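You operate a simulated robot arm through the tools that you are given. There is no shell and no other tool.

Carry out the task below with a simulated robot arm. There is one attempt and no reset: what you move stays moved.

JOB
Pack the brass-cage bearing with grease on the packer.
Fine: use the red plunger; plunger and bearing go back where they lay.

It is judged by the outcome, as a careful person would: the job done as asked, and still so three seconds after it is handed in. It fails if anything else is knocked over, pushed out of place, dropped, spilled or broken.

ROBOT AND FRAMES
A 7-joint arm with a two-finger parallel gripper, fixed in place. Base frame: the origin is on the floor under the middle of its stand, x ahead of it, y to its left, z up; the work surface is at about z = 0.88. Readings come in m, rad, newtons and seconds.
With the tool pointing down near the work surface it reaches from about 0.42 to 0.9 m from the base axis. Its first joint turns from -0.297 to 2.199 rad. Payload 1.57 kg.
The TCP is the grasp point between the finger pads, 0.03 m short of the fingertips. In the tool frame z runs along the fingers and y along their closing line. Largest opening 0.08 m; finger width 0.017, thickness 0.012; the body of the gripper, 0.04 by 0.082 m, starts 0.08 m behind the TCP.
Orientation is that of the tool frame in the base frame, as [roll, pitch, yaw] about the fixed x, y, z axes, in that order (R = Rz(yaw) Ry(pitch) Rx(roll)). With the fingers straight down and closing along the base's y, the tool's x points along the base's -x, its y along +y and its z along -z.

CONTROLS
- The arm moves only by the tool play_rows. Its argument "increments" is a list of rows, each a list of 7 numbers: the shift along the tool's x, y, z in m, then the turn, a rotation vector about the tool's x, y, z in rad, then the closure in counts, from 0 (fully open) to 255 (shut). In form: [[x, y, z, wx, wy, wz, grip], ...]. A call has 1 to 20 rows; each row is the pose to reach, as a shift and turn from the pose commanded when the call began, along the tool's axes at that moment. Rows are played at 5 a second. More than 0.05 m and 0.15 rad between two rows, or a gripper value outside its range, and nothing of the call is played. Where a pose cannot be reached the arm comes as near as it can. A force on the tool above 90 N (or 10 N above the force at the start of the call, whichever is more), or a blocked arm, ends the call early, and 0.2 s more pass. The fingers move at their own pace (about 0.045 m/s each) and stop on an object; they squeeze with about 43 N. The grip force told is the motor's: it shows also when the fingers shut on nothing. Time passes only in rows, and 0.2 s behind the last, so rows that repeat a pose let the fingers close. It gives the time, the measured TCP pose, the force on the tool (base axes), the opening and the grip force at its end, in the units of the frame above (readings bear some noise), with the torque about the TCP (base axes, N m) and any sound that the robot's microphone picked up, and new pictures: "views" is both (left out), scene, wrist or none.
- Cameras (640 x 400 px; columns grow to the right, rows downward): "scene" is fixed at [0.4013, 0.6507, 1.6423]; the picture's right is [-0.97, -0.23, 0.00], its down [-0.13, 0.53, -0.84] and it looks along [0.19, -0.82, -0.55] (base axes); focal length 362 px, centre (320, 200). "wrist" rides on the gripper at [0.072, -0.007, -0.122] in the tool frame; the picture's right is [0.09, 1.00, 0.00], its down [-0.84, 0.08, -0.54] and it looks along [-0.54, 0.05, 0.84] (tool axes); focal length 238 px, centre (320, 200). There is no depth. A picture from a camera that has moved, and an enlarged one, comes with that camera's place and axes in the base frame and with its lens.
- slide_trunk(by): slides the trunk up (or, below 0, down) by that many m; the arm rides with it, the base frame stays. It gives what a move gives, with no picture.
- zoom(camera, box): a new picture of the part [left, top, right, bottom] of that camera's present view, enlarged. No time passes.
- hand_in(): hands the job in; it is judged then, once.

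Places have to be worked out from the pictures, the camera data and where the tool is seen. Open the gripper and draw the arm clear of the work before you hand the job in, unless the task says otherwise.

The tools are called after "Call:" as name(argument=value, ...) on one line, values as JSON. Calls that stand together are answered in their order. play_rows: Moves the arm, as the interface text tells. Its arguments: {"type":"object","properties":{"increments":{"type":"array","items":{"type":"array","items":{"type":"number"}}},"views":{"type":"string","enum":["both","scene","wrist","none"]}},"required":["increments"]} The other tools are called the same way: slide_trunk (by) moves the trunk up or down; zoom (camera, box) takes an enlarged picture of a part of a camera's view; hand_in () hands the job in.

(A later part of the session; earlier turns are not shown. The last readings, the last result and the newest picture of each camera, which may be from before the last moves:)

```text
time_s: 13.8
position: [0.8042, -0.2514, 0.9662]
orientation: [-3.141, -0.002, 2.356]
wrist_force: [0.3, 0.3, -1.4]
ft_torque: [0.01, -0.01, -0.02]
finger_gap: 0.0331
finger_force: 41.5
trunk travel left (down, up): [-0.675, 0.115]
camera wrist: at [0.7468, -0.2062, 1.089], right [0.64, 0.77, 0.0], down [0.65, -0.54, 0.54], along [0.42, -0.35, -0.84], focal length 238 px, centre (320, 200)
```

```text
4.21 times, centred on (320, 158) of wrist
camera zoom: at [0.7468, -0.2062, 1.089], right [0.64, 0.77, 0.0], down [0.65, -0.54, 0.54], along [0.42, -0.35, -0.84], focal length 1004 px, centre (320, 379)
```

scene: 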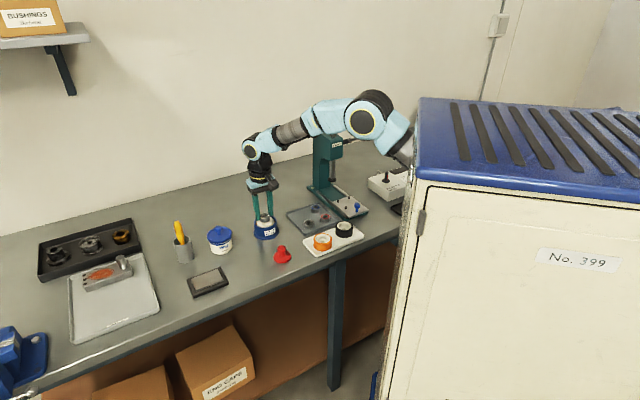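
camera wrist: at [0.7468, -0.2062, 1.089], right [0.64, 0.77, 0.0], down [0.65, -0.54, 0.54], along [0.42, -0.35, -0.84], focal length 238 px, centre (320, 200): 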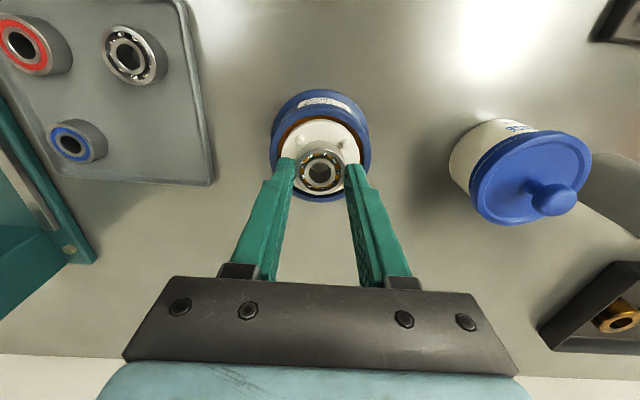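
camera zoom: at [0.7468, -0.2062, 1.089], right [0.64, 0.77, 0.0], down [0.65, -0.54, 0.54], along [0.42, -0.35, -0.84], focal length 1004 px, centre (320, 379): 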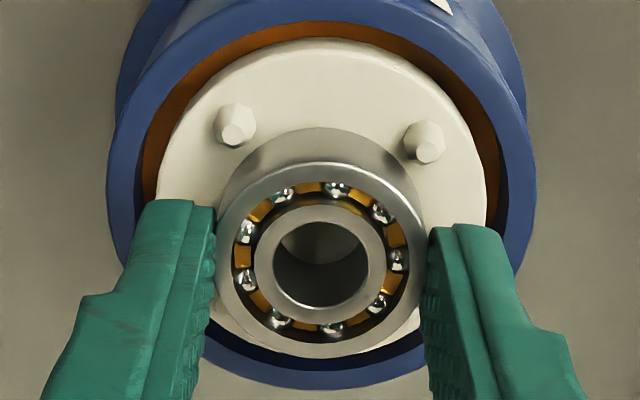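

No contact yet; from the wrist view the bearing is centred between the pins within about 0.5 mm. I lower another 2 mm and look at the force.

Call:
play_rows(increments=[[0.0, 0.0, 0.001, 0, 0, 0, 200], [0.0, 0.0, 0.002, 0, 0, 0, 200], [0.0, 0.0, 0.002, 0, 0, 0, 200]], views="wrist")

Call:
zoom(camera="scene", box=[253, 208, 277, 232])

Call:
zoom(camera="wrist", box=[270, 110, 370, 205])

```text
time_s: 14.6
position: [0.8032, -0.2516, 0.9641]
orientation: [3.142, 0.0, 2.355]
wrist_force: [0.5, -0.2, -1.2]
ft_torque: [-0.01, 0.0, -0.01]
finger_gap: 0.0332
finger_force: 41.7
trunk travel left (down, up): [-0.675, 0.115]
camera wrist: at [0.7473, -0.2063, 1.0869], right [0.64, 0.77, 0.0], down [0.65, -0.54, 0.54], along [0.42, -0.35, -0.84], focal length 238 px, centre (320, 200)
```

wrist: 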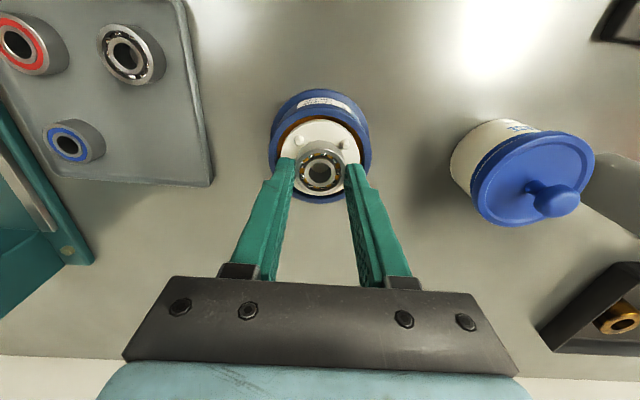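

```text
16.00 times, centred on (265, 220) of scene
camera zoom: at [0.4013, 0.6507, 1.6423], right [-0.97, -0.23, 0.0], down [-0.13, 0.53, -0.84], along [0.19, -0.82, -0.55], focal length 5794 px, centre (1200, -120)
```

zoom: 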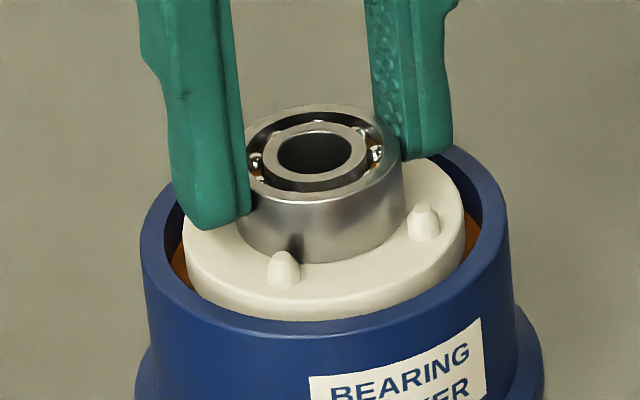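

```text
4.21 times, centred on (320, 158) of wrist
camera zoom: at [0.7473, -0.2063, 1.0869], right [0.64, 0.77, 0.0], down [0.65, -0.54, 0.54], along [0.42, -0.35, -0.84], focal length 1004 px, centre (320, 379)
```

zoom: 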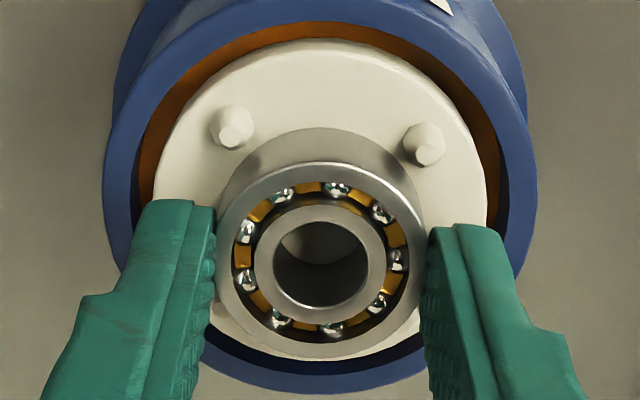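

Still no contact. I lower another 2.5 mm in small steps.

Call:
play_rows(increments=[[0.0, 0.0, 0.001, 0, 0, 0, 200], [0.0, 0.0, 0.0018, 0, 0, 0, 200], [0.0, 0.0, 0.0025, 0, 0, 0, 200], [0.0, 0.0, 0.0025, 0, 0, 0, 200]], views="none")

Call:
zoom(camera="scene", box=[253, 208, 277, 232])

Call:
zoom(camera="wrist", box=[270, 110, 370, 205])

```text
time_s: 15.6
position: [0.8022, -0.2539, 0.9609]
orientation: [3.141, -0.002, 2.356]
wrist_force: [1.0, 1.2, 3.2]
ft_torque: [0.05, -0.02, 0.02]
finger_gap: 0.0333
finger_force: 41.3
trunk travel left (down, up): [-0.675, 0.115]
```

```text
16.00 times, centred on (265, 220) of scene
camera zoom: at [0.4013, 0.6507, 1.6423], right [-0.97, -0.23, 0.0], down [-0.13, 0.53, -0.84], along [0.19, -0.82, -0.55], focal length 5794 px, centre (1200, -120)
```

zoom: 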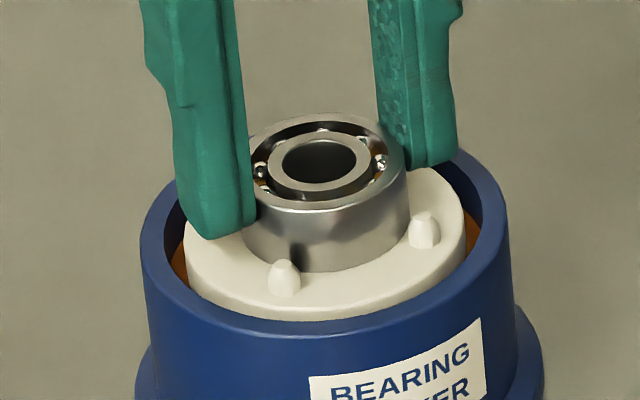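

```text
4.21 times, centred on (320, 158) of wrist
camera zoom: at [0.7466, -0.2066, 1.0845], right [0.64, 0.77, 0.0], down [0.65, -0.54, 0.54], along [0.42, -0.35, -0.84], focal length 1004 px, centre (320, 379)
```

zoom: 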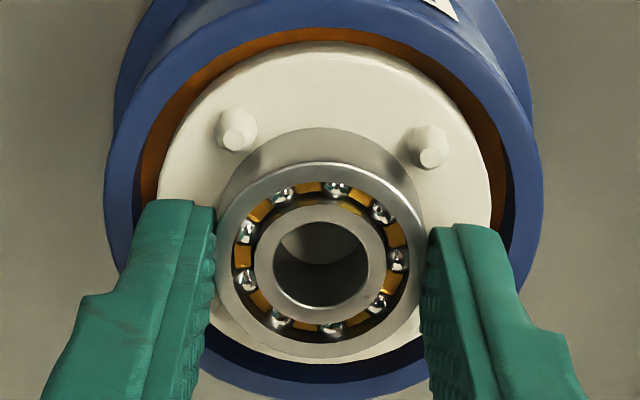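

Contact now (about 4 N) and the bearing is centred between the pins, sitting on the disc at z≈0.922; the fingertips are well above the cup rim. I open the fingers to release it, staying in place.

Call:
play_rows(increments=[[0.0, 0.0, 0.0004, 0, 0, 0, 200], [0.0, 0.0, 0.0004, 0, 0, 0, 130], [0.0, 0.0, 0.0, 0, 0, 0, 90], [0.0, 0.0, 0.0, 0, 0, 0, 90], [0.0, 0.0, -0.01, 0, 0, 0, 90], [0.0, 0.0, -0.03, 0, 0, 0, 90], [0.0, 0.0, -0.03, 0, 0, 0, 90]])

Call:
zoom(camera="scene", box=[253, 208, 277, 232])

Call:
zoom(camera="wrist", box=[270, 90, 370, 185])

```text
time_s: 17.2
position: [0.8034, -0.2515, 0.9921]
orientation: [3.141, 0.001, 2.356]
wrist_force: [-0.4, -0.6, -0.4]
ft_torque: [0.02, -0.04, -0.01]
finger_gap: 0.0516
finger_force: 0.1
trunk travel left (down, up): [-0.675, 0.115]
camera wrist: at [0.7466, -0.2056, 1.1155], right [0.64, 0.77, 0.0], down [0.65, -0.54, 0.54], along [0.42, -0.35, -0.84], focal length 238 px, centre (320, 200)
```

scene: 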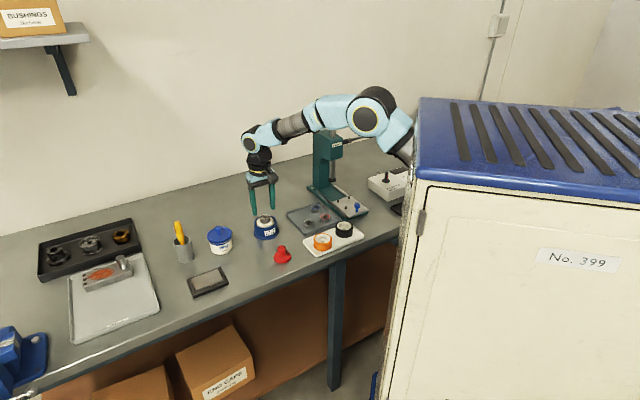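
wrist: 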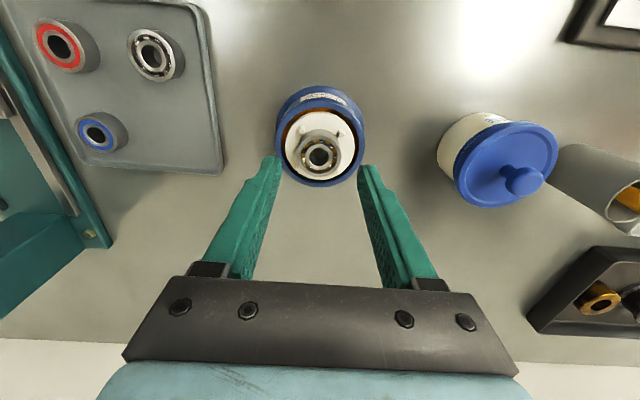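

```text
16.00 times, centred on (265, 220) of scene
camera zoom: at [0.4013, 0.6507, 1.6423], right [-0.97, -0.23, 0.0], down [-0.13, 0.53, -0.84], along [0.19, -0.82, -0.55], focal length 5794 px, centre (1200, -120)
```

zoom: 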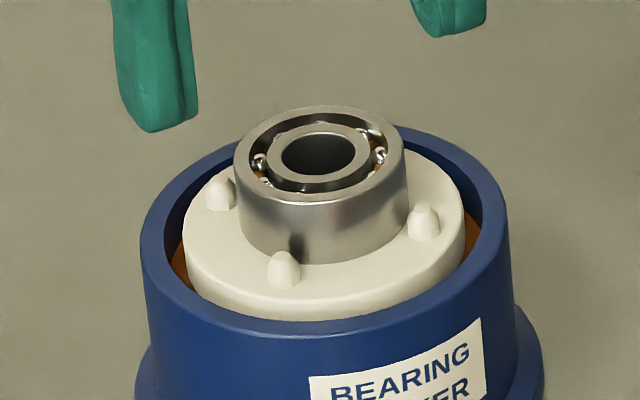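

```text
4.21 times, centred on (320, 138) of wrist
camera zoom: at [0.7466, -0.2056, 1.1155], right [0.64, 0.77, 0.0], down [0.65, -0.54, 0.54], along [0.42, -0.35, -0.84], focal length 1004 px, centre (320, 463)
```

zoom: 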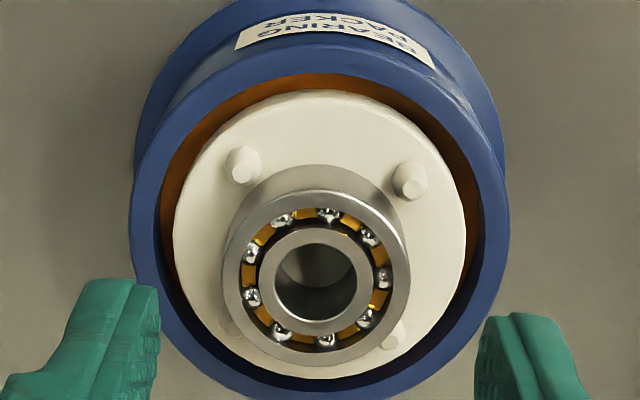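

The bearing is seated upright between all four pins, and the disc sprang back slightly, so it is a sprung follower. Next I go to above the red plunger at about (0.707, -0.139).

Call:
play_rows(increments=[[0.0, 0.0, -0.03, 0, 0, 0, 90], [0.02, 0.002, -0.06, 0, 0, 0, 90], [0.055, 0.005, -0.0685, 0, 0, 0, 90], [0.095, 0.008, -0.0685, 0, 0, 0, 90], [0.13, 0.011, -0.0685, 0, 0, 0, 90], [0.1472, 0.0123, -0.0685, 0, 0, 0, 90], [0.1472, 0.0123, -0.0685, 0, 0, 0, 90], [0.1472, 0.0123, -0.0685, 0, 0, 0, 90]])

Call:
zoom(camera="wrist", box=[260, 90, 380, 190])

Call:
zoom(camera="scene", box=[250, 205, 310, 270])

```text
time_s: 19.0
position: [0.7095, -0.1389, 1.0591]
orientation: [-3.14, 0.0, 2.356]
wrist_force: [0.5, 0.3, 0.3]
ft_torque: [0.03, 0.0, 0.02]
finger_gap: 0.0518
finger_force: 0.0
trunk travel left (down, up): [-0.675, 0.115]
camera wrist: at [0.653, -0.0932, 1.182], right [0.64, 0.77, 0.0], down [0.65, -0.54, 0.54], along [0.42, -0.35, -0.84], focal length 238 px, centre (320, 200)
```

scene: 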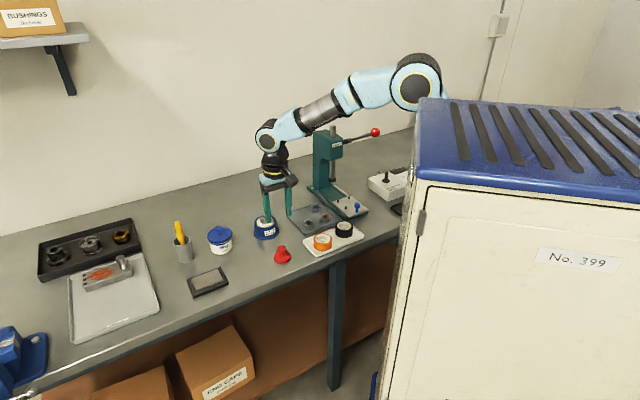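
wrist: 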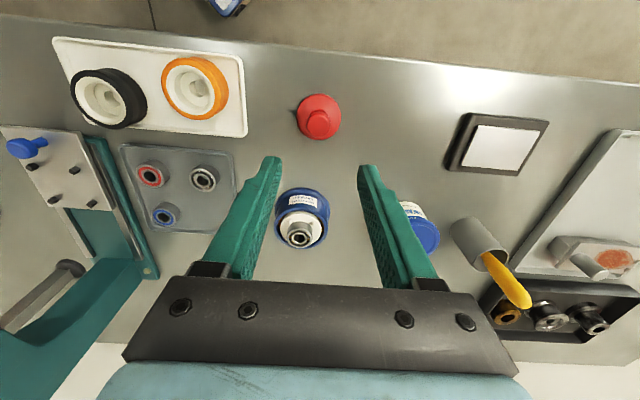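

```text
4.00 times, centred on (320, 140) of wrist
camera zoom: at [0.653, -0.0932, 1.182], right [0.64, 0.77, 0.0], down [0.65, -0.54, 0.54], along [0.42, -0.35, -0.84], focal length 953 px, centre (320, 440)
```

zoom: 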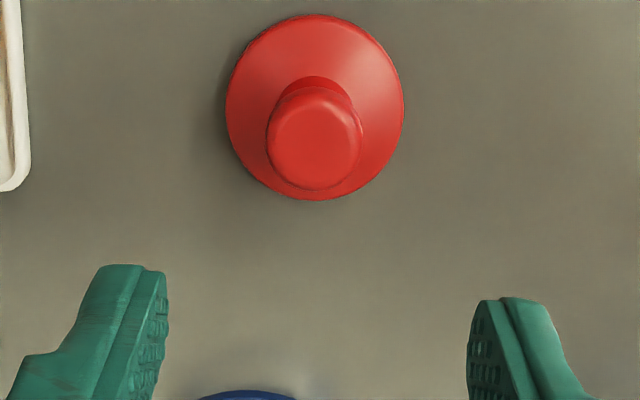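

```text
6.15 times, centred on (280, 238) of scene
camera zoom: at [0.4013, 0.6507, 1.6423], right [-0.97, -0.23, 0.0], down [-0.13, 0.53, -0.84], along [0.19, -0.82, -0.55], focal length 2228 px, centre (566, -31)
```

zoom: 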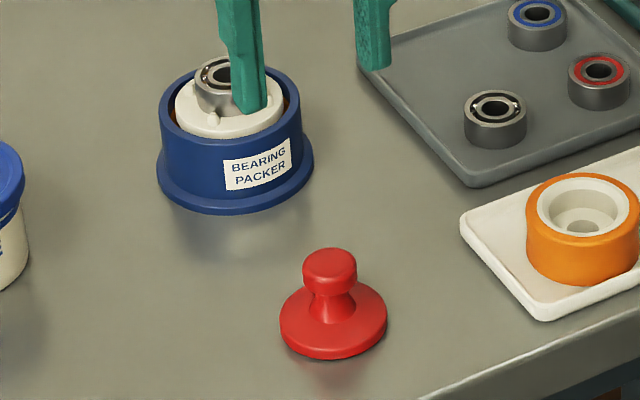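

The plunger reads as: flange 54 mm across, knob about 26 mm across with its centre at z≈0.918, axis at about (0.707, -0.140). I go down to z≈0.965 with a small sideways correction and recheck.

Call:
play_rows(increments=[[0.0003, -0.001, 0.03, 0, 0, 0, 95], [0.0005, -0.002, 0.06, 0, 0, 0, 95], [0.0005, -0.002, 0.085, 0, 0, 0, 95], [0.0005, -0.002, 0.095, 0, 0, 0, 95], [0.0005, -0.002, 0.095, 0, 0, 0, 95], [0.0005, -0.002, 0.095, 0, 0, 0, 95]])

Call:
zoom(camera="wrist", box=[260, 100, 380, 200])

Call:
zoom(camera="scene", box=[260, 220, 310, 270])

```text
time_s: 20.4
position: [0.7058, -0.1402, 0.9654]
orientation: [-3.141, 0.001, 2.357]
wrist_force: [-0.1, 0.0, -0.2]
ft_torque: [0.03, 0.0, -0.05]
finger_gap: 0.05
finger_force: 0.2
trunk travel left (down, up): [-0.675, 0.115]
camera wrist: at [0.6484, -0.0944, 1.0872], right [0.64, 0.77, 0.0], down [0.65, -0.54, 0.54], along [0.42, -0.35, -0.84], focal length 238 px, centre (320, 200)
```

scene: 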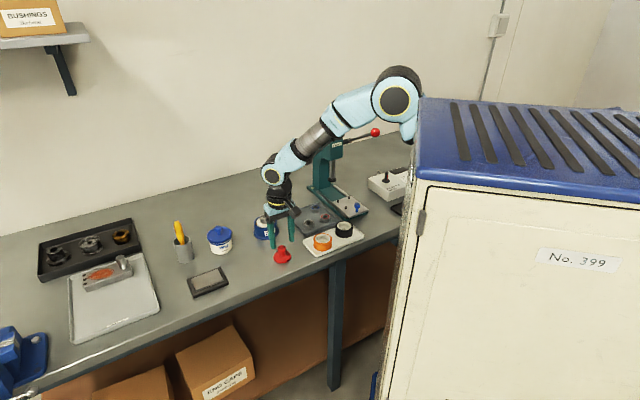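
wrist: 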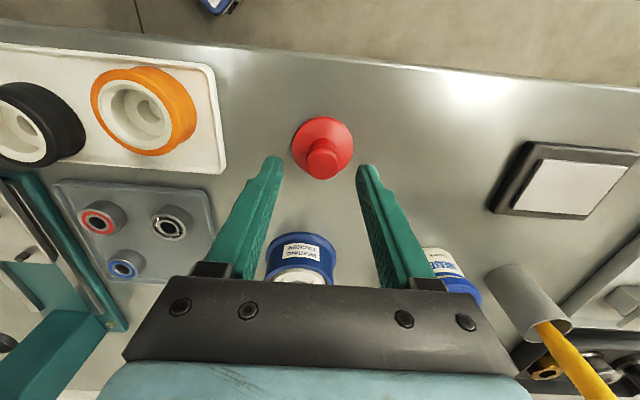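

```text
4.00 times, centred on (320, 150) of wrist
camera zoom: at [0.6484, -0.0944, 1.0872], right [0.64, 0.77, 0.0], down [0.65, -0.54, 0.54], along [0.42, -0.35, -0.84], focal length 953 px, centre (320, 400)
```

zoom: 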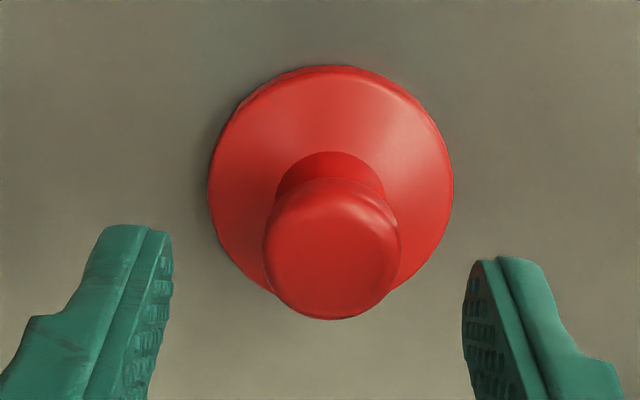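

```text
8.00 times, centred on (285, 245) of scene
camera zoom: at [0.4013, 0.6507, 1.6423], right [-0.97, -0.23, 0.0], down [-0.13, 0.53, -0.84], along [0.19, -0.82, -0.55], focal length 2897 px, centre (600, -160)
```

zoom: 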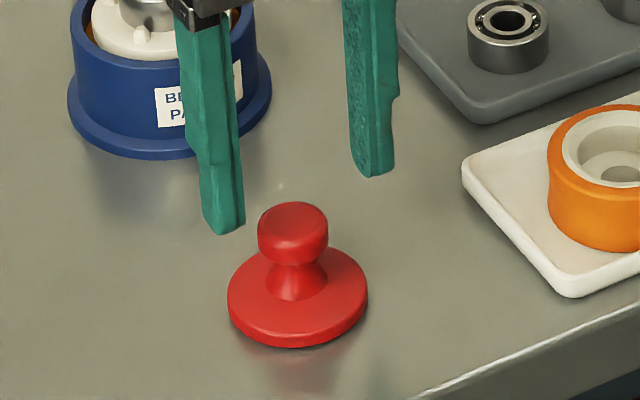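

The plunger axis is about (-3, +2.2) mm from the TCP in tool axes. I correct, descend to TCP z≈0.930 around the knob and close on it.

Call:
play_rows(increments=[[-0.0028, 0.002, 0.01, 0, 0, 0, 95], [-0.0028, 0.002, 0.025, 0, 0, 0, 95], [-0.0028, 0.002, 0.035, 0, 0, 0, 95], [-0.0028, 0.002, 0.035, 0, 0, 0, 95], [-0.0028, 0.002, 0.035, 0, 0, 0, 95]])

Call:
zoom(camera="wrist", box=[260, 110, 380, 210])

Call:
zoom(camera="scene", box=[260, 220, 310, 270])

```text
time_s: 21.6
position: [0.7077, -0.1386, 0.9291]
orientation: [3.141, 0.0, 2.357]
wrist_force: [-0.3, -0.1, -0.4]
ft_torque: [-0.01, -0.05, -0.02]
finger_gap: 0.0502
finger_force: 0.1
trunk travel left (down, up): [-0.675, 0.115]
camera wrist: at [0.6515, -0.0941, 1.0512], right [0.64, 0.77, 0.0], down [0.65, -0.54, 0.54], along [0.42, -0.35, -0.84], focal length 238 px, centre (320, 200)
```

scene: 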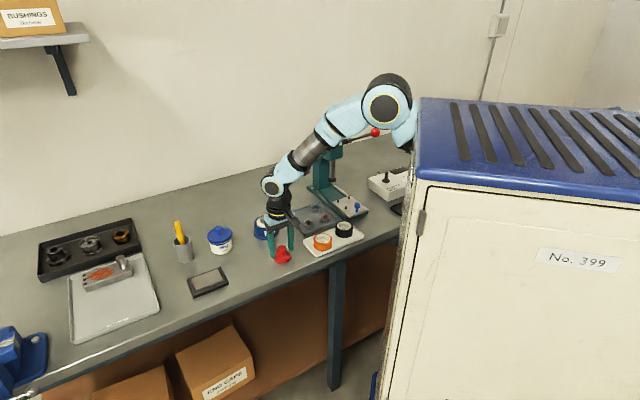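
wrist: 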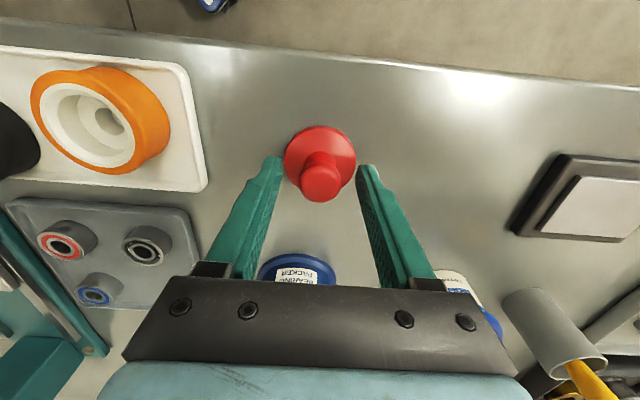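

```text
4.00 times, centred on (320, 160) of wrist
camera zoom: at [0.6515, -0.0941, 1.0512], right [0.64, 0.77, 0.0], down [0.65, -0.54, 0.54], along [0.42, -0.35, -0.84], focal length 953 px, centre (320, 360)
```

zoom: 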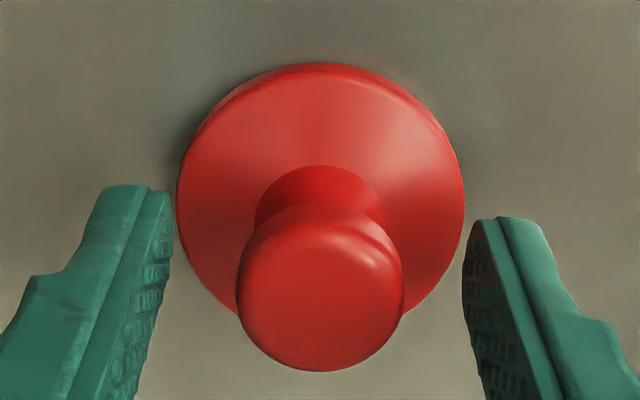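

```text
8.00 times, centred on (285, 245) of scene
camera zoom: at [0.4013, 0.6507, 1.6423], right [-0.97, -0.23, 0.0], down [-0.13, 0.53, -0.84], along [0.19, -0.82, -0.55], focal length 2897 px, centre (600, -160)
```

zoom: 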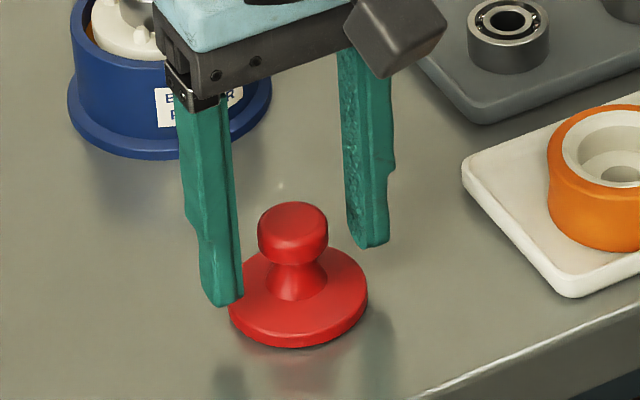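

Well centred around the knob (within about 0.6 mm), with the tips above the flange. I close the fingers.

Call:
play_rows(increments=[[0, 0, 0, 0, 0, 0, 140], [0, 0, 0, 0, 0, 0, 190], [0, 0, 0, 0, 0, 0, 220], [0, 0, 0, 0, 0, 0, 220], [0, 0, 0, 0, 0, 0, 220]], views="wrist")

Call:
zoom(camera="scene", box=[260, 220, 310, 270])

Call:
zoom(camera="wrist", box=[260, 110, 380, 210])

```text
time_s: 22.8
position: [0.7093, -0.1405, 0.928]
orientation: [3.141, 0.0, 2.356]
wrist_force: [-0.1, -0.7, 0.2]
ft_torque: [0.03, 0.0, 0.02]
finger_gap: 0.0249
finger_force: 36.5
trunk travel left (down, up): [-0.675, 0.115]
camera wrist: at [0.6516, -0.0942, 1.0513], right [0.64, 0.77, 0.0], down [0.65, -0.54, 0.54], along [0.42, -0.35, -0.84], focal length 238 px, centre (320, 200)
```

wrist: 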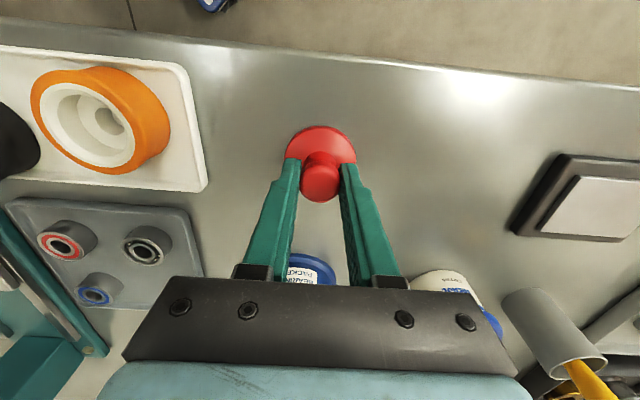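

```text
8.00 times, centred on (285, 245) of scene
camera zoom: at [0.4013, 0.6507, 1.6423], right [-0.97, -0.23, 0.0], down [-0.13, 0.53, -0.84], along [0.19, -0.82, -0.55], focal length 2897 px, centre (600, -160)
```

zoom: 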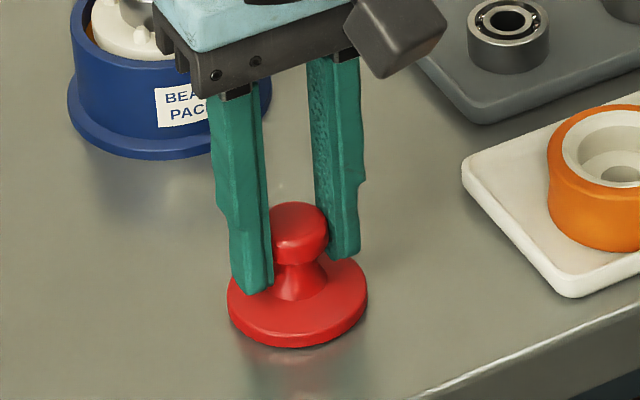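

```text
4.00 times, centred on (320, 160) of wrist
camera zoom: at [0.6516, -0.0942, 1.0513], right [0.64, 0.77, 0.0], down [0.65, -0.54, 0.54], along [0.42, -0.35, -0.84], focal length 953 px, centre (320, 360)
```

zoom: 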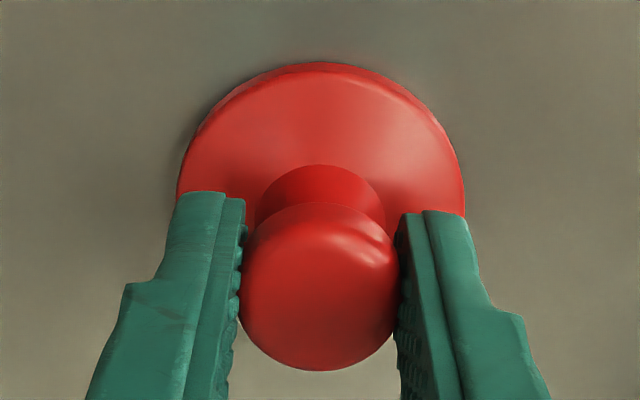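

The knob is gripped (gap 0.025 m) and the plunger has not shifted; its resting TCP is about (0.7075, -0.1402, 0.929). I lift it and carry it to above the bearing on the packer.

Call:
play_rows(increments=[[0, 0, -0.005, 0, 0, 0, 220], [0, 0, -0.02, 0, 0, 0, 220], [0, 0, -0.05, 0, 0, 0, 220], [-0.005, 0, -0.09, 0, 0, 0, 220], [-0.03, -0.003, -0.125, 0, 0, 0, 220], [-0.065, -0.006, -0.13, 0, 0, 0, 220], [-0.1, -0.009, -0.13, 0, 0, 0, 220], [-0.13, -0.012, -0.13, 0, 0, 0, 220], [-0.1455, -0.0129, -0.13, 0, 0, 0, 220], [-0.1455, -0.0129, -0.13, 0, 0, 0, 220], [-0.1455, -0.0129, -0.13, 0, 0, 0, 220]])

Call:
zoom(camera="wrist", box=[250, 80, 390, 200])

Call:
zoom(camera="scene", box=[240, 180, 290, 240])

```text
time_s: 25.2
position: [0.8019, -0.2543, 1.0623]
orientation: [3.141, -0.001, 2.358]
wrist_force: [-0.4, 0.9, -0.7]
ft_torque: [-0.01, -0.01, -0.03]
finger_gap: 0.0249
finger_force: 36.3
trunk travel left (down, up): [-0.675, 0.115]
camera wrist: at [0.7462, -0.2083, 1.1849], right [0.64, 0.77, 0.0], down [0.65, -0.54, 0.54], along [0.42, -0.35, -0.84], focal length 238 px, centre (320, 200)
```

scene: 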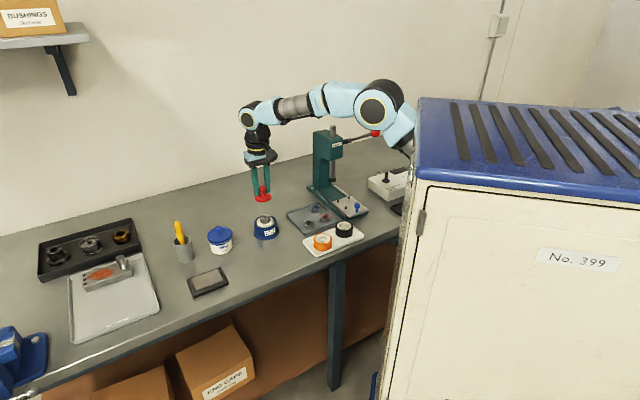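
wrist: 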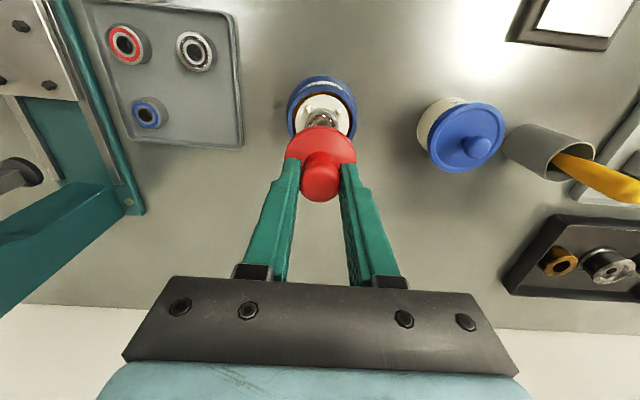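

```text
3.33 times, centred on (320, 140) of wrist
camera zoom: at [0.7462, -0.2083, 1.1849], right [0.64, 0.77, 0.0], down [0.65, -0.54, 0.54], along [0.42, -0.35, -0.84], focal length 794 px, centre (320, 400)
```

zoom: 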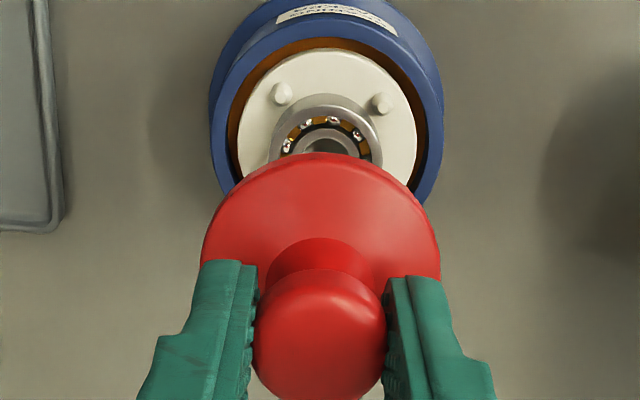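

```text
6.67 times, centred on (265, 210) of scene
camera zoom: at [0.4013, 0.6507, 1.6423], right [-0.97, -0.23, 0.0], down [-0.13, 0.53, -0.84], along [0.19, -0.82, -0.55], focal length 2414 px, centre (687, 133)
```

zoom: 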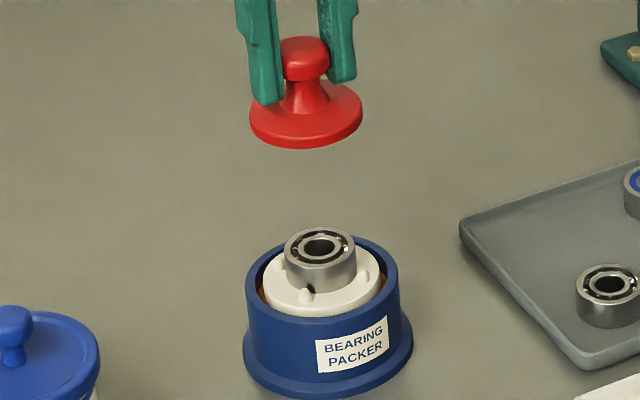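

The plunger is held level above the packer. I correct by about (+1.5, +1.5) mm in tool axes and lower to just above the bearing (flange underside about 5 mm over it).

Call:
play_rows(increments=[[0.0008, 0.0008, 0.02, 0, 0, 0, 220], [0.0015, 0.0015, 0.04, 0, 0, 0, 220], [0.0015, 0.0015, 0.058, 0, 0, 0, 220], [0.0015, 0.0015, 0.066, 0, 0, 0, 220], [0.0015, 0.0015, 0.066, 0, 0, 0, 220]])

Call:
zoom(camera="wrist", box=[250, 90, 390, 210])

Call:
zoom(camera="scene", box=[247, 200, 283, 240])

```text
time_s: 26.4
position: [0.8034, -0.2506, 0.9926]
orientation: [-3.141, -0.001, 2.356]
wrist_force: [-0.2, -0.4, -0.3]
ft_torque: [-0.04, 0.0, 0.01]
finger_gap: 0.0247
finger_force: 36.8
trunk travel left (down, up): [-0.675, 0.115]
camera wrist: at [0.7471, -0.2049, 1.1152], right [0.64, 0.77, 0.0], down [0.65, -0.54, 0.54], along [0.42, -0.35, -0.84], focal length 238 px, centre (320, 200)
```

scene: 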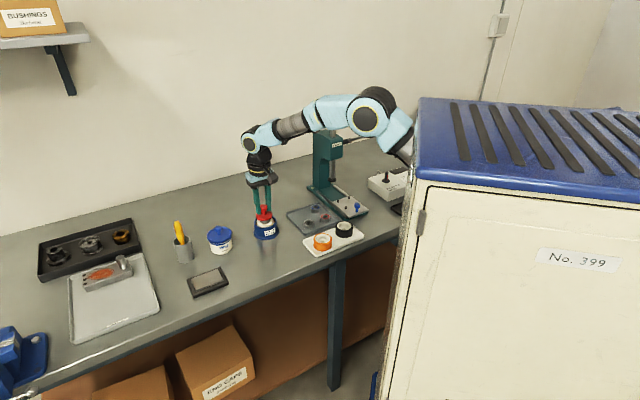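
wrist: 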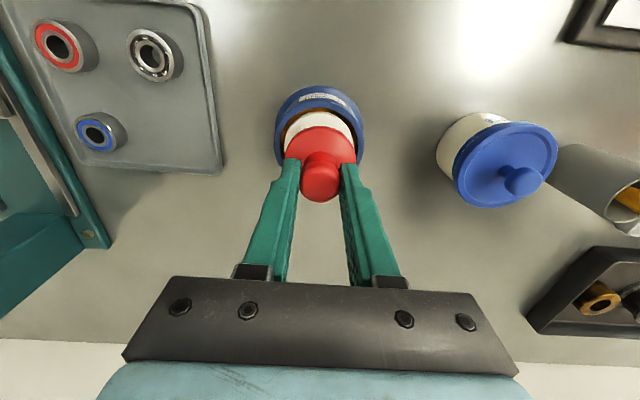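

```text
3.33 times, centred on (320, 150) of wrist
camera zoom: at [0.7471, -0.2049, 1.1152], right [0.64, 0.77, 0.0], down [0.65, -0.54, 0.54], along [0.42, -0.35, -0.84], focal length 794 px, centre (320, 367)
```

zoom: 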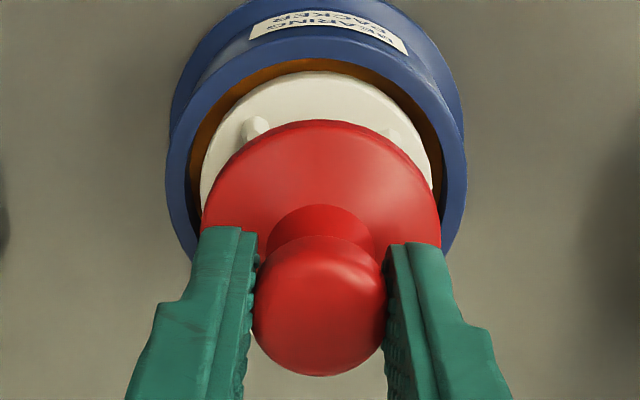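

```text
10.00 times, centred on (265, 220) of scene
camera zoom: at [0.4013, 0.6507, 1.6423], right [-0.97, -0.23, 0.0], down [-0.13, 0.53, -0.84], along [0.19, -0.82, -0.55], focal length 3621 px, centre (870, 0)
```

zoom: 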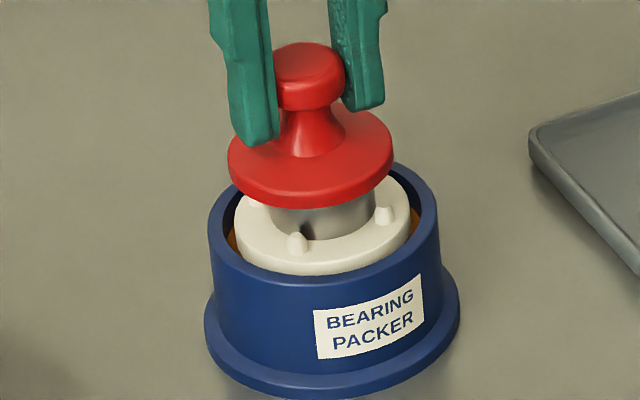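

The plunger is about 1.7 mm too far toward +x. I correct by (+1.5, -0.8) mm in tool axes and lower onto the bearing.

Call:
play_rows(increments=[[0.0015, -0.0008, 0.0, 0, 0, 0, 220], [0.0015, -0.0008, 0.002, 0, 0, 0, 220], [0.0015, -0.0008, 0.004, 0, 0, 0, 220], [0.0015, -0.0008, 0.006, 0, 0, 0, 220], [0.0015, -0.0008, 0.006, 0, 0, 0, 220]], views="none")

Call:
zoom(camera="scene", box=[247, 200, 283, 240])

Call:
zoom(camera="wrist", box=[250, 90, 390, 210])

```text
time_s: 27.6
position: [0.8021, -0.2504, 0.9894]
orientation: [-3.141, 0.001, 2.356]
wrist_force: [1.1, 0.8, 3.0]
ft_torque: [0.02, 0.0, 0.0]
finger_gap: 0.025
finger_force: 36.8
trunk travel left (down, up): [-0.675, 0.115]
```

```text
10.00 times, centred on (265, 220) of scene
camera zoom: at [0.4013, 0.6507, 1.6423], right [-0.97, -0.23, 0.0], down [-0.13, 0.53, -0.84], along [0.19, -0.82, -0.55], focal length 3621 px, centre (870, 0)
```

zoom: 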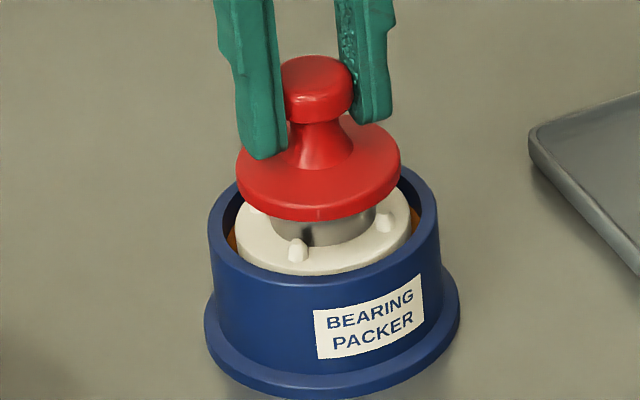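

```text
3.33 times, centred on (320, 150) of wrist
camera zoom: at [0.7446, -0.2046, 1.1107], right [0.64, 0.77, 0.0], down [0.65, -0.54, 0.54], along [0.42, -0.35, -0.84], focal length 794 px, centre (320, 367)
```

zoom: 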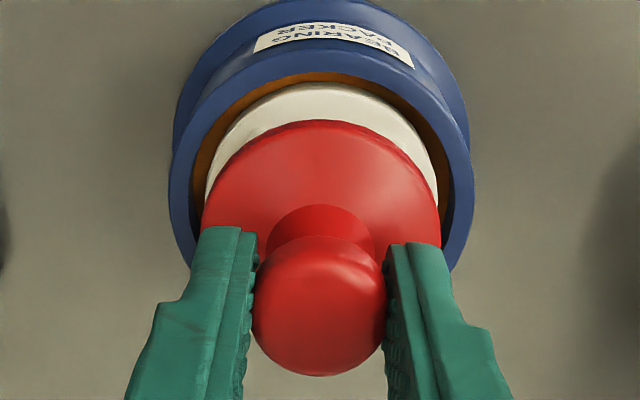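

The plunger rests on the bearing, centred, at about 3 N. I press down 8 mm in 1 mm steps and watch the force and any sound.

Call:
play_rows(increments=[[0, 0, 0.001, 0, 0, 0, 255], [0, 0, 0.002, 0, 0, 0, 255], [0, 0, 0.003, 0, 0, 0, 255], [0, 0, 0.004, 0, 0, 0, 255], [0, 0, 0.005, 0, 0, 0, 255], [0, 0, 0.006, 0, 0, 0, 255], [0, 0, 0.007, 0, 0, 0, 255], [0, 0, 0.008, 0, 0, 0, 255], [0, 0, 0.008, 0, 0, 0, 255]], views="none")

Call:
zoom(camera="scene", box=[247, 200, 283, 240])

Call:
zoom(camera="wrist", box=[250, 90, 390, 210])

```text
time_s: 29.6
position: [0.7998, -0.2497, 0.9831]
orientation: [3.138, 0.004, 2.357]
wrist_force: [0.5, 0.8, 21.7]
ft_torque: [0.43, -0.13, 0.02]
finger_gap: 0.025
finger_force: 36.3
trunk travel left (down, up): [-0.675, 0.115]
```

```text
10.00 times, centred on (265, 220) of scene
camera zoom: at [0.4013, 0.6507, 1.6423], right [-0.97, -0.23, 0.0], down [-0.13, 0.53, -0.84], along [0.19, -0.82, -0.55], focal length 3621 px, centre (870, 0)
```

zoom: 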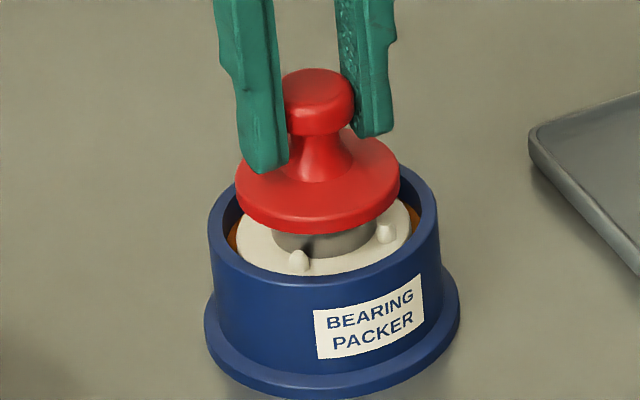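

```text
3.33 times, centred on (320, 150) of wrist
camera zoom: at [0.7443, -0.2044, 1.105], right [0.64, 0.77, 0.0], down [0.64, -0.54, 0.54], along [0.42, -0.35, -0.84], focal length 794 px, centre (320, 367)
```

zoom: 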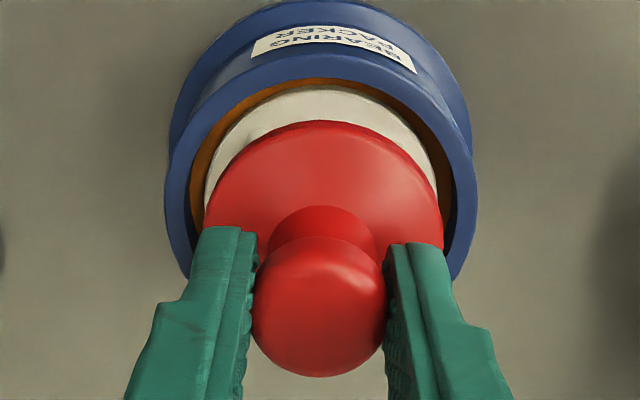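

At 21.7 N the disc has gone down about 4-5 mm, with no sound. The torque shows the contact is toward the +y side, so I look closely for tilt before pressing further.

Call:
zoom(camera="scene", box=[253, 210, 277, 234])

Call:
zoom(camera="scene", box=[230, 140, 310, 240])

```text
16.00 times, centred on (265, 222) of scene
camera zoom: at [0.4013, 0.6507, 1.6423], right [-0.97, -0.23, 0.0], down [-0.13, 0.53, -0.84], along [0.19, -0.82, -0.55], focal length 5794 px, centre (1200, -152)
```

zoom: 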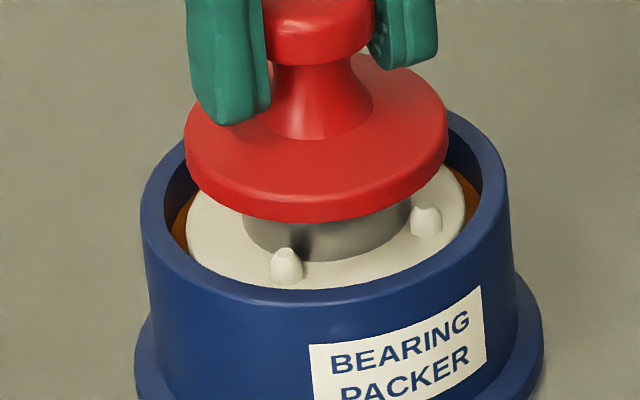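

```text
4.00 times, centred on (270, 190) of scene
camera zoom: at [0.4013, 0.6507, 1.6423], right [-0.97, -0.23, 0.0], down [-0.13, 0.53, -0.84], along [0.19, -0.82, -0.55], focal length 1448 px, centre (520, 240)
```

zoom: 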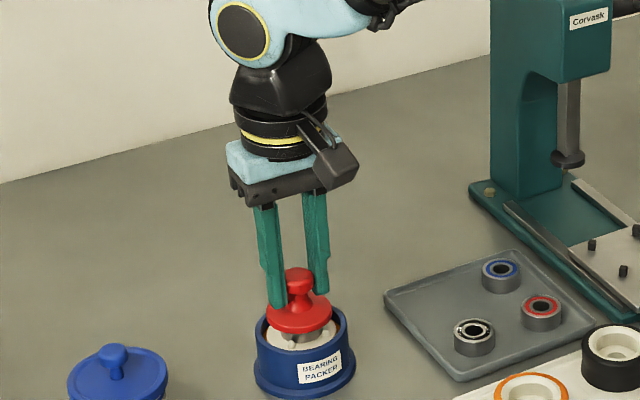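

No tilt: both visible pins have dropped the same 7 mm. I keep pressing, another 7 mm in 1 mm steps.

Call:
play_rows(increments=[[0, 0, 0.001, 0, 0, 0, 255], [0, 0, 0.002, 0, 0, 0, 255], [0, 0, 0.003, 0, 0, 0, 255], [0, 0, 0.004, 0, 0, 0, 255], [0, 0, 0.005, 0, 0, 0, 255], [0, 0, 0.006, 0, 0, 0, 255], [0, 0, 0.007, 0, 0, 0, 255], [0, 0, 0.007, 0, 0, 0, 255]], views="none")

Call:
zoom(camera="scene", box=[253, 210, 277, 234])

Call:
zoom(camera="wrist", box=[250, 90, 390, 210])

```text
time_s: 31.4
position: [0.8014, -0.2504, 0.9754]
orientation: [-3.142, 0.001, 2.357]
wrist_force: [-4.0, 3.6, 32.4]
ft_torque: [0.35, 0.8, 0.0]
finger_gap: 0.0251
finger_force: 36.4
trunk travel left (down, up): [-0.675, 0.115]
```

```text
16.00 times, centred on (265, 222) of scene
camera zoom: at [0.4013, 0.6507, 1.6423], right [-0.97, -0.23, 0.0], down [-0.13, 0.53, -0.84], along [0.19, -0.82, -0.55], focal length 5794 px, centre (1200, -152)
```

zoom: 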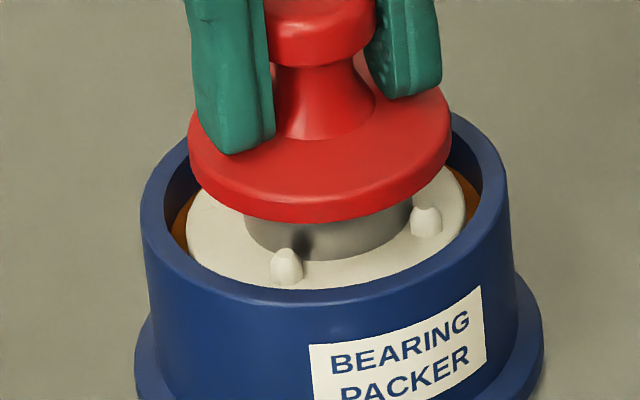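

```text
3.33 times, centred on (320, 150) of wrist
camera zoom: at [0.744, -0.2045, 1.0979], right [0.64, 0.77, 0.0], down [0.65, -0.54, 0.54], along [0.42, -0.35, -0.84], focal length 794 px, centre (320, 367)
```

zoom: 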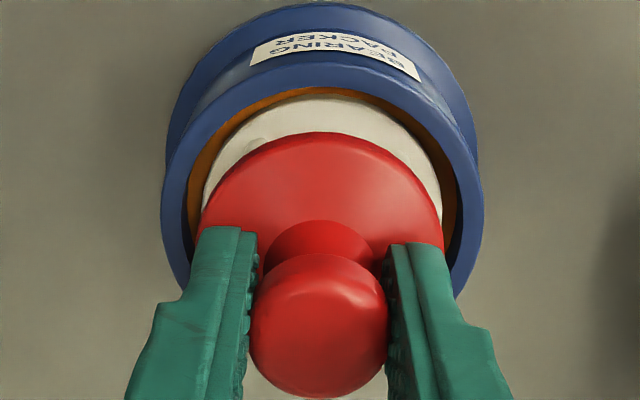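

The disc did not go deeper between 22 and 32 N, so it looks bottomed at about 7 mm; instead the fingers slid a little down the knob. I press on so the fingertips bear on the flange, to be sure it is fully down.

Call:
play_rows(increments=[[0, 0, 0.001, 0, 0, 0, 255], [0, 0, 0.002, 0, 0, 0, 255], [0, 0, 0.003, 0, 0, 0, 255], [0, 0, 0.004, 0, 0, 0, 255], [0, 0, 0.005, 0, 0, 0, 255], [0, 0, 0.006, 0, 0, 0, 255], [0, 0, 0.006, 0, 0, 0, 255]], views="none")

Call:
zoom(camera="scene", box=[253, 210, 277, 234])

Call:
zoom(camera="wrist", box=[250, 90, 390, 210])

```text
time_s: 33.0
position: [0.8008, -0.2493, 0.9743]
orientation: [3.137, 0.01, 2.356]
wrist_force: [-8.2, -2.5, 56.9]
ft_torque: [-0.77, 1.29, -0.09]
finger_gap: 0.0255
finger_force: 36.9
trunk travel left (down, up): [-0.675, 0.115]
```

```text
16.00 times, centred on (265, 222) of scene
camera zoom: at [0.4013, 0.6507, 1.6423], right [-0.97, -0.23, 0.0], down [-0.13, 0.53, -0.84], along [0.19, -0.82, -0.55], focal length 5794 px, centre (1200, -152)
```

zoom: 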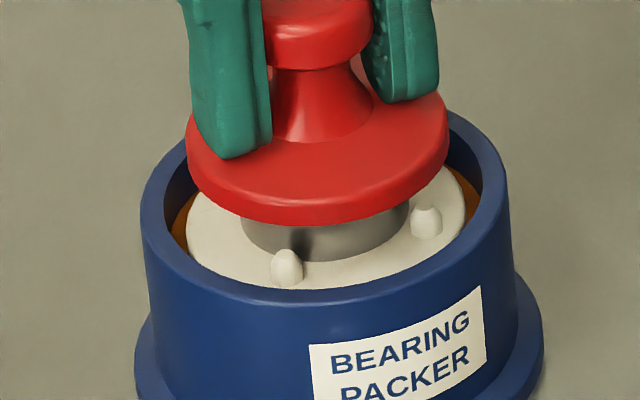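

```text
3.33 times, centred on (320, 150) of wrist
camera zoom: at [0.7432, -0.2039, 1.0963], right [0.64, 0.77, 0.01], down [0.64, -0.54, 0.55], along [0.43, -0.35, -0.83], focal length 794 px, centre (320, 367)
```

zoom: 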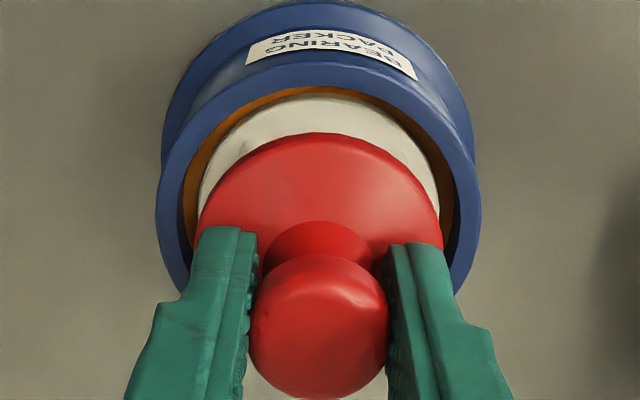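

At 57 N the disc stays at the same depth, so it is at its stop: the full stroke is made. I hold briefly, then lift the plunger slowly and look at the bearing.

Call:
play_rows(increments=[[0, 0, 0, 0, 0, 0, 255], [0, 0, 0, 0, 0, 0, 255], [0, 0, 0, 0, 0, 0, 255], [0, 0, -0.003, 0, 0, 0, 255], [0, 0, -0.007, 0, 0, 0, 255], [0, 0, -0.011, 0, 0, 0, 255], [0, 0, -0.015, 0, 0, 0, 255], [0, 0, -0.019, 0, 0, 0, 255], [0, 0, -0.023, 0, 0, 0, 255], [0, 0, -0.028, 0, 0, 0, 255], [0, 0, -0.035, 0, 0, 0, 255], [0, 0, -0.035, 0, 0, 0, 255]])

Call:
zoom(camera="scene", box=[247, 200, 283, 240])

Call:
zoom(camera="wrist", box=[250, 80, 390, 200])

```text
time_s: 35.6
position: [0.8016, -0.2503, 1.0021]
orientation: [-3.14, 0.001, 2.355]
wrist_force: [0.3, 0.2, -1.0]
ft_torque: [-0.02, 0.05, -0.03]
finger_gap: 0.0252
finger_force: 36.9
trunk travel left (down, up): [-0.675, 0.115]
camera wrist: at [0.7455, -0.2045, 1.1251], right [0.64, 0.77, 0.0], down [0.65, -0.54, 0.54], along [0.42, -0.35, -0.84], focal length 238 px, centre (320, 200)
```

scene: 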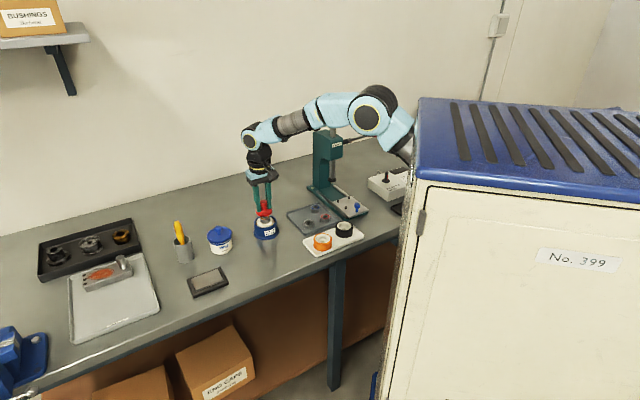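
wrist: 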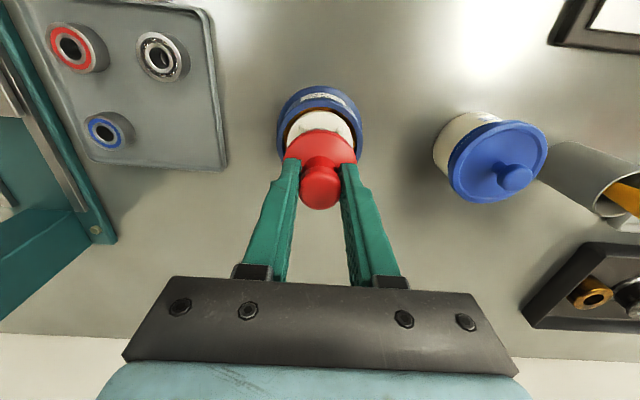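

```text
10.00 times, centred on (265, 220) of scene
camera zoom: at [0.4013, 0.6507, 1.6423], right [-0.97, -0.23, 0.0], down [-0.13, 0.53, -0.84], along [0.19, -0.82, -0.55], focal length 3621 px, centre (870, 0)
```

zoom: 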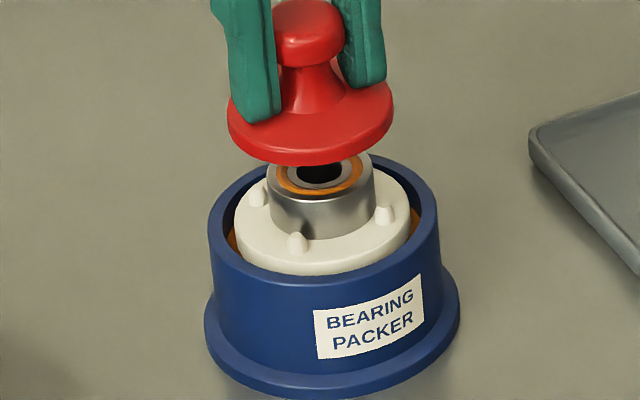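

```text
3.33 times, centred on (320, 140) of wrist
camera zoom: at [0.7455, -0.2045, 1.1251], right [0.64, 0.77, 0.0], down [0.65, -0.54, 0.54], along [0.42, -0.35, -0.84], focal length 794 px, centre (320, 400)
```

zoom: 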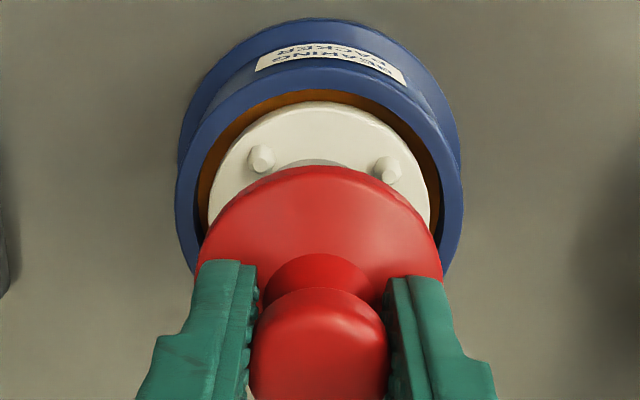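

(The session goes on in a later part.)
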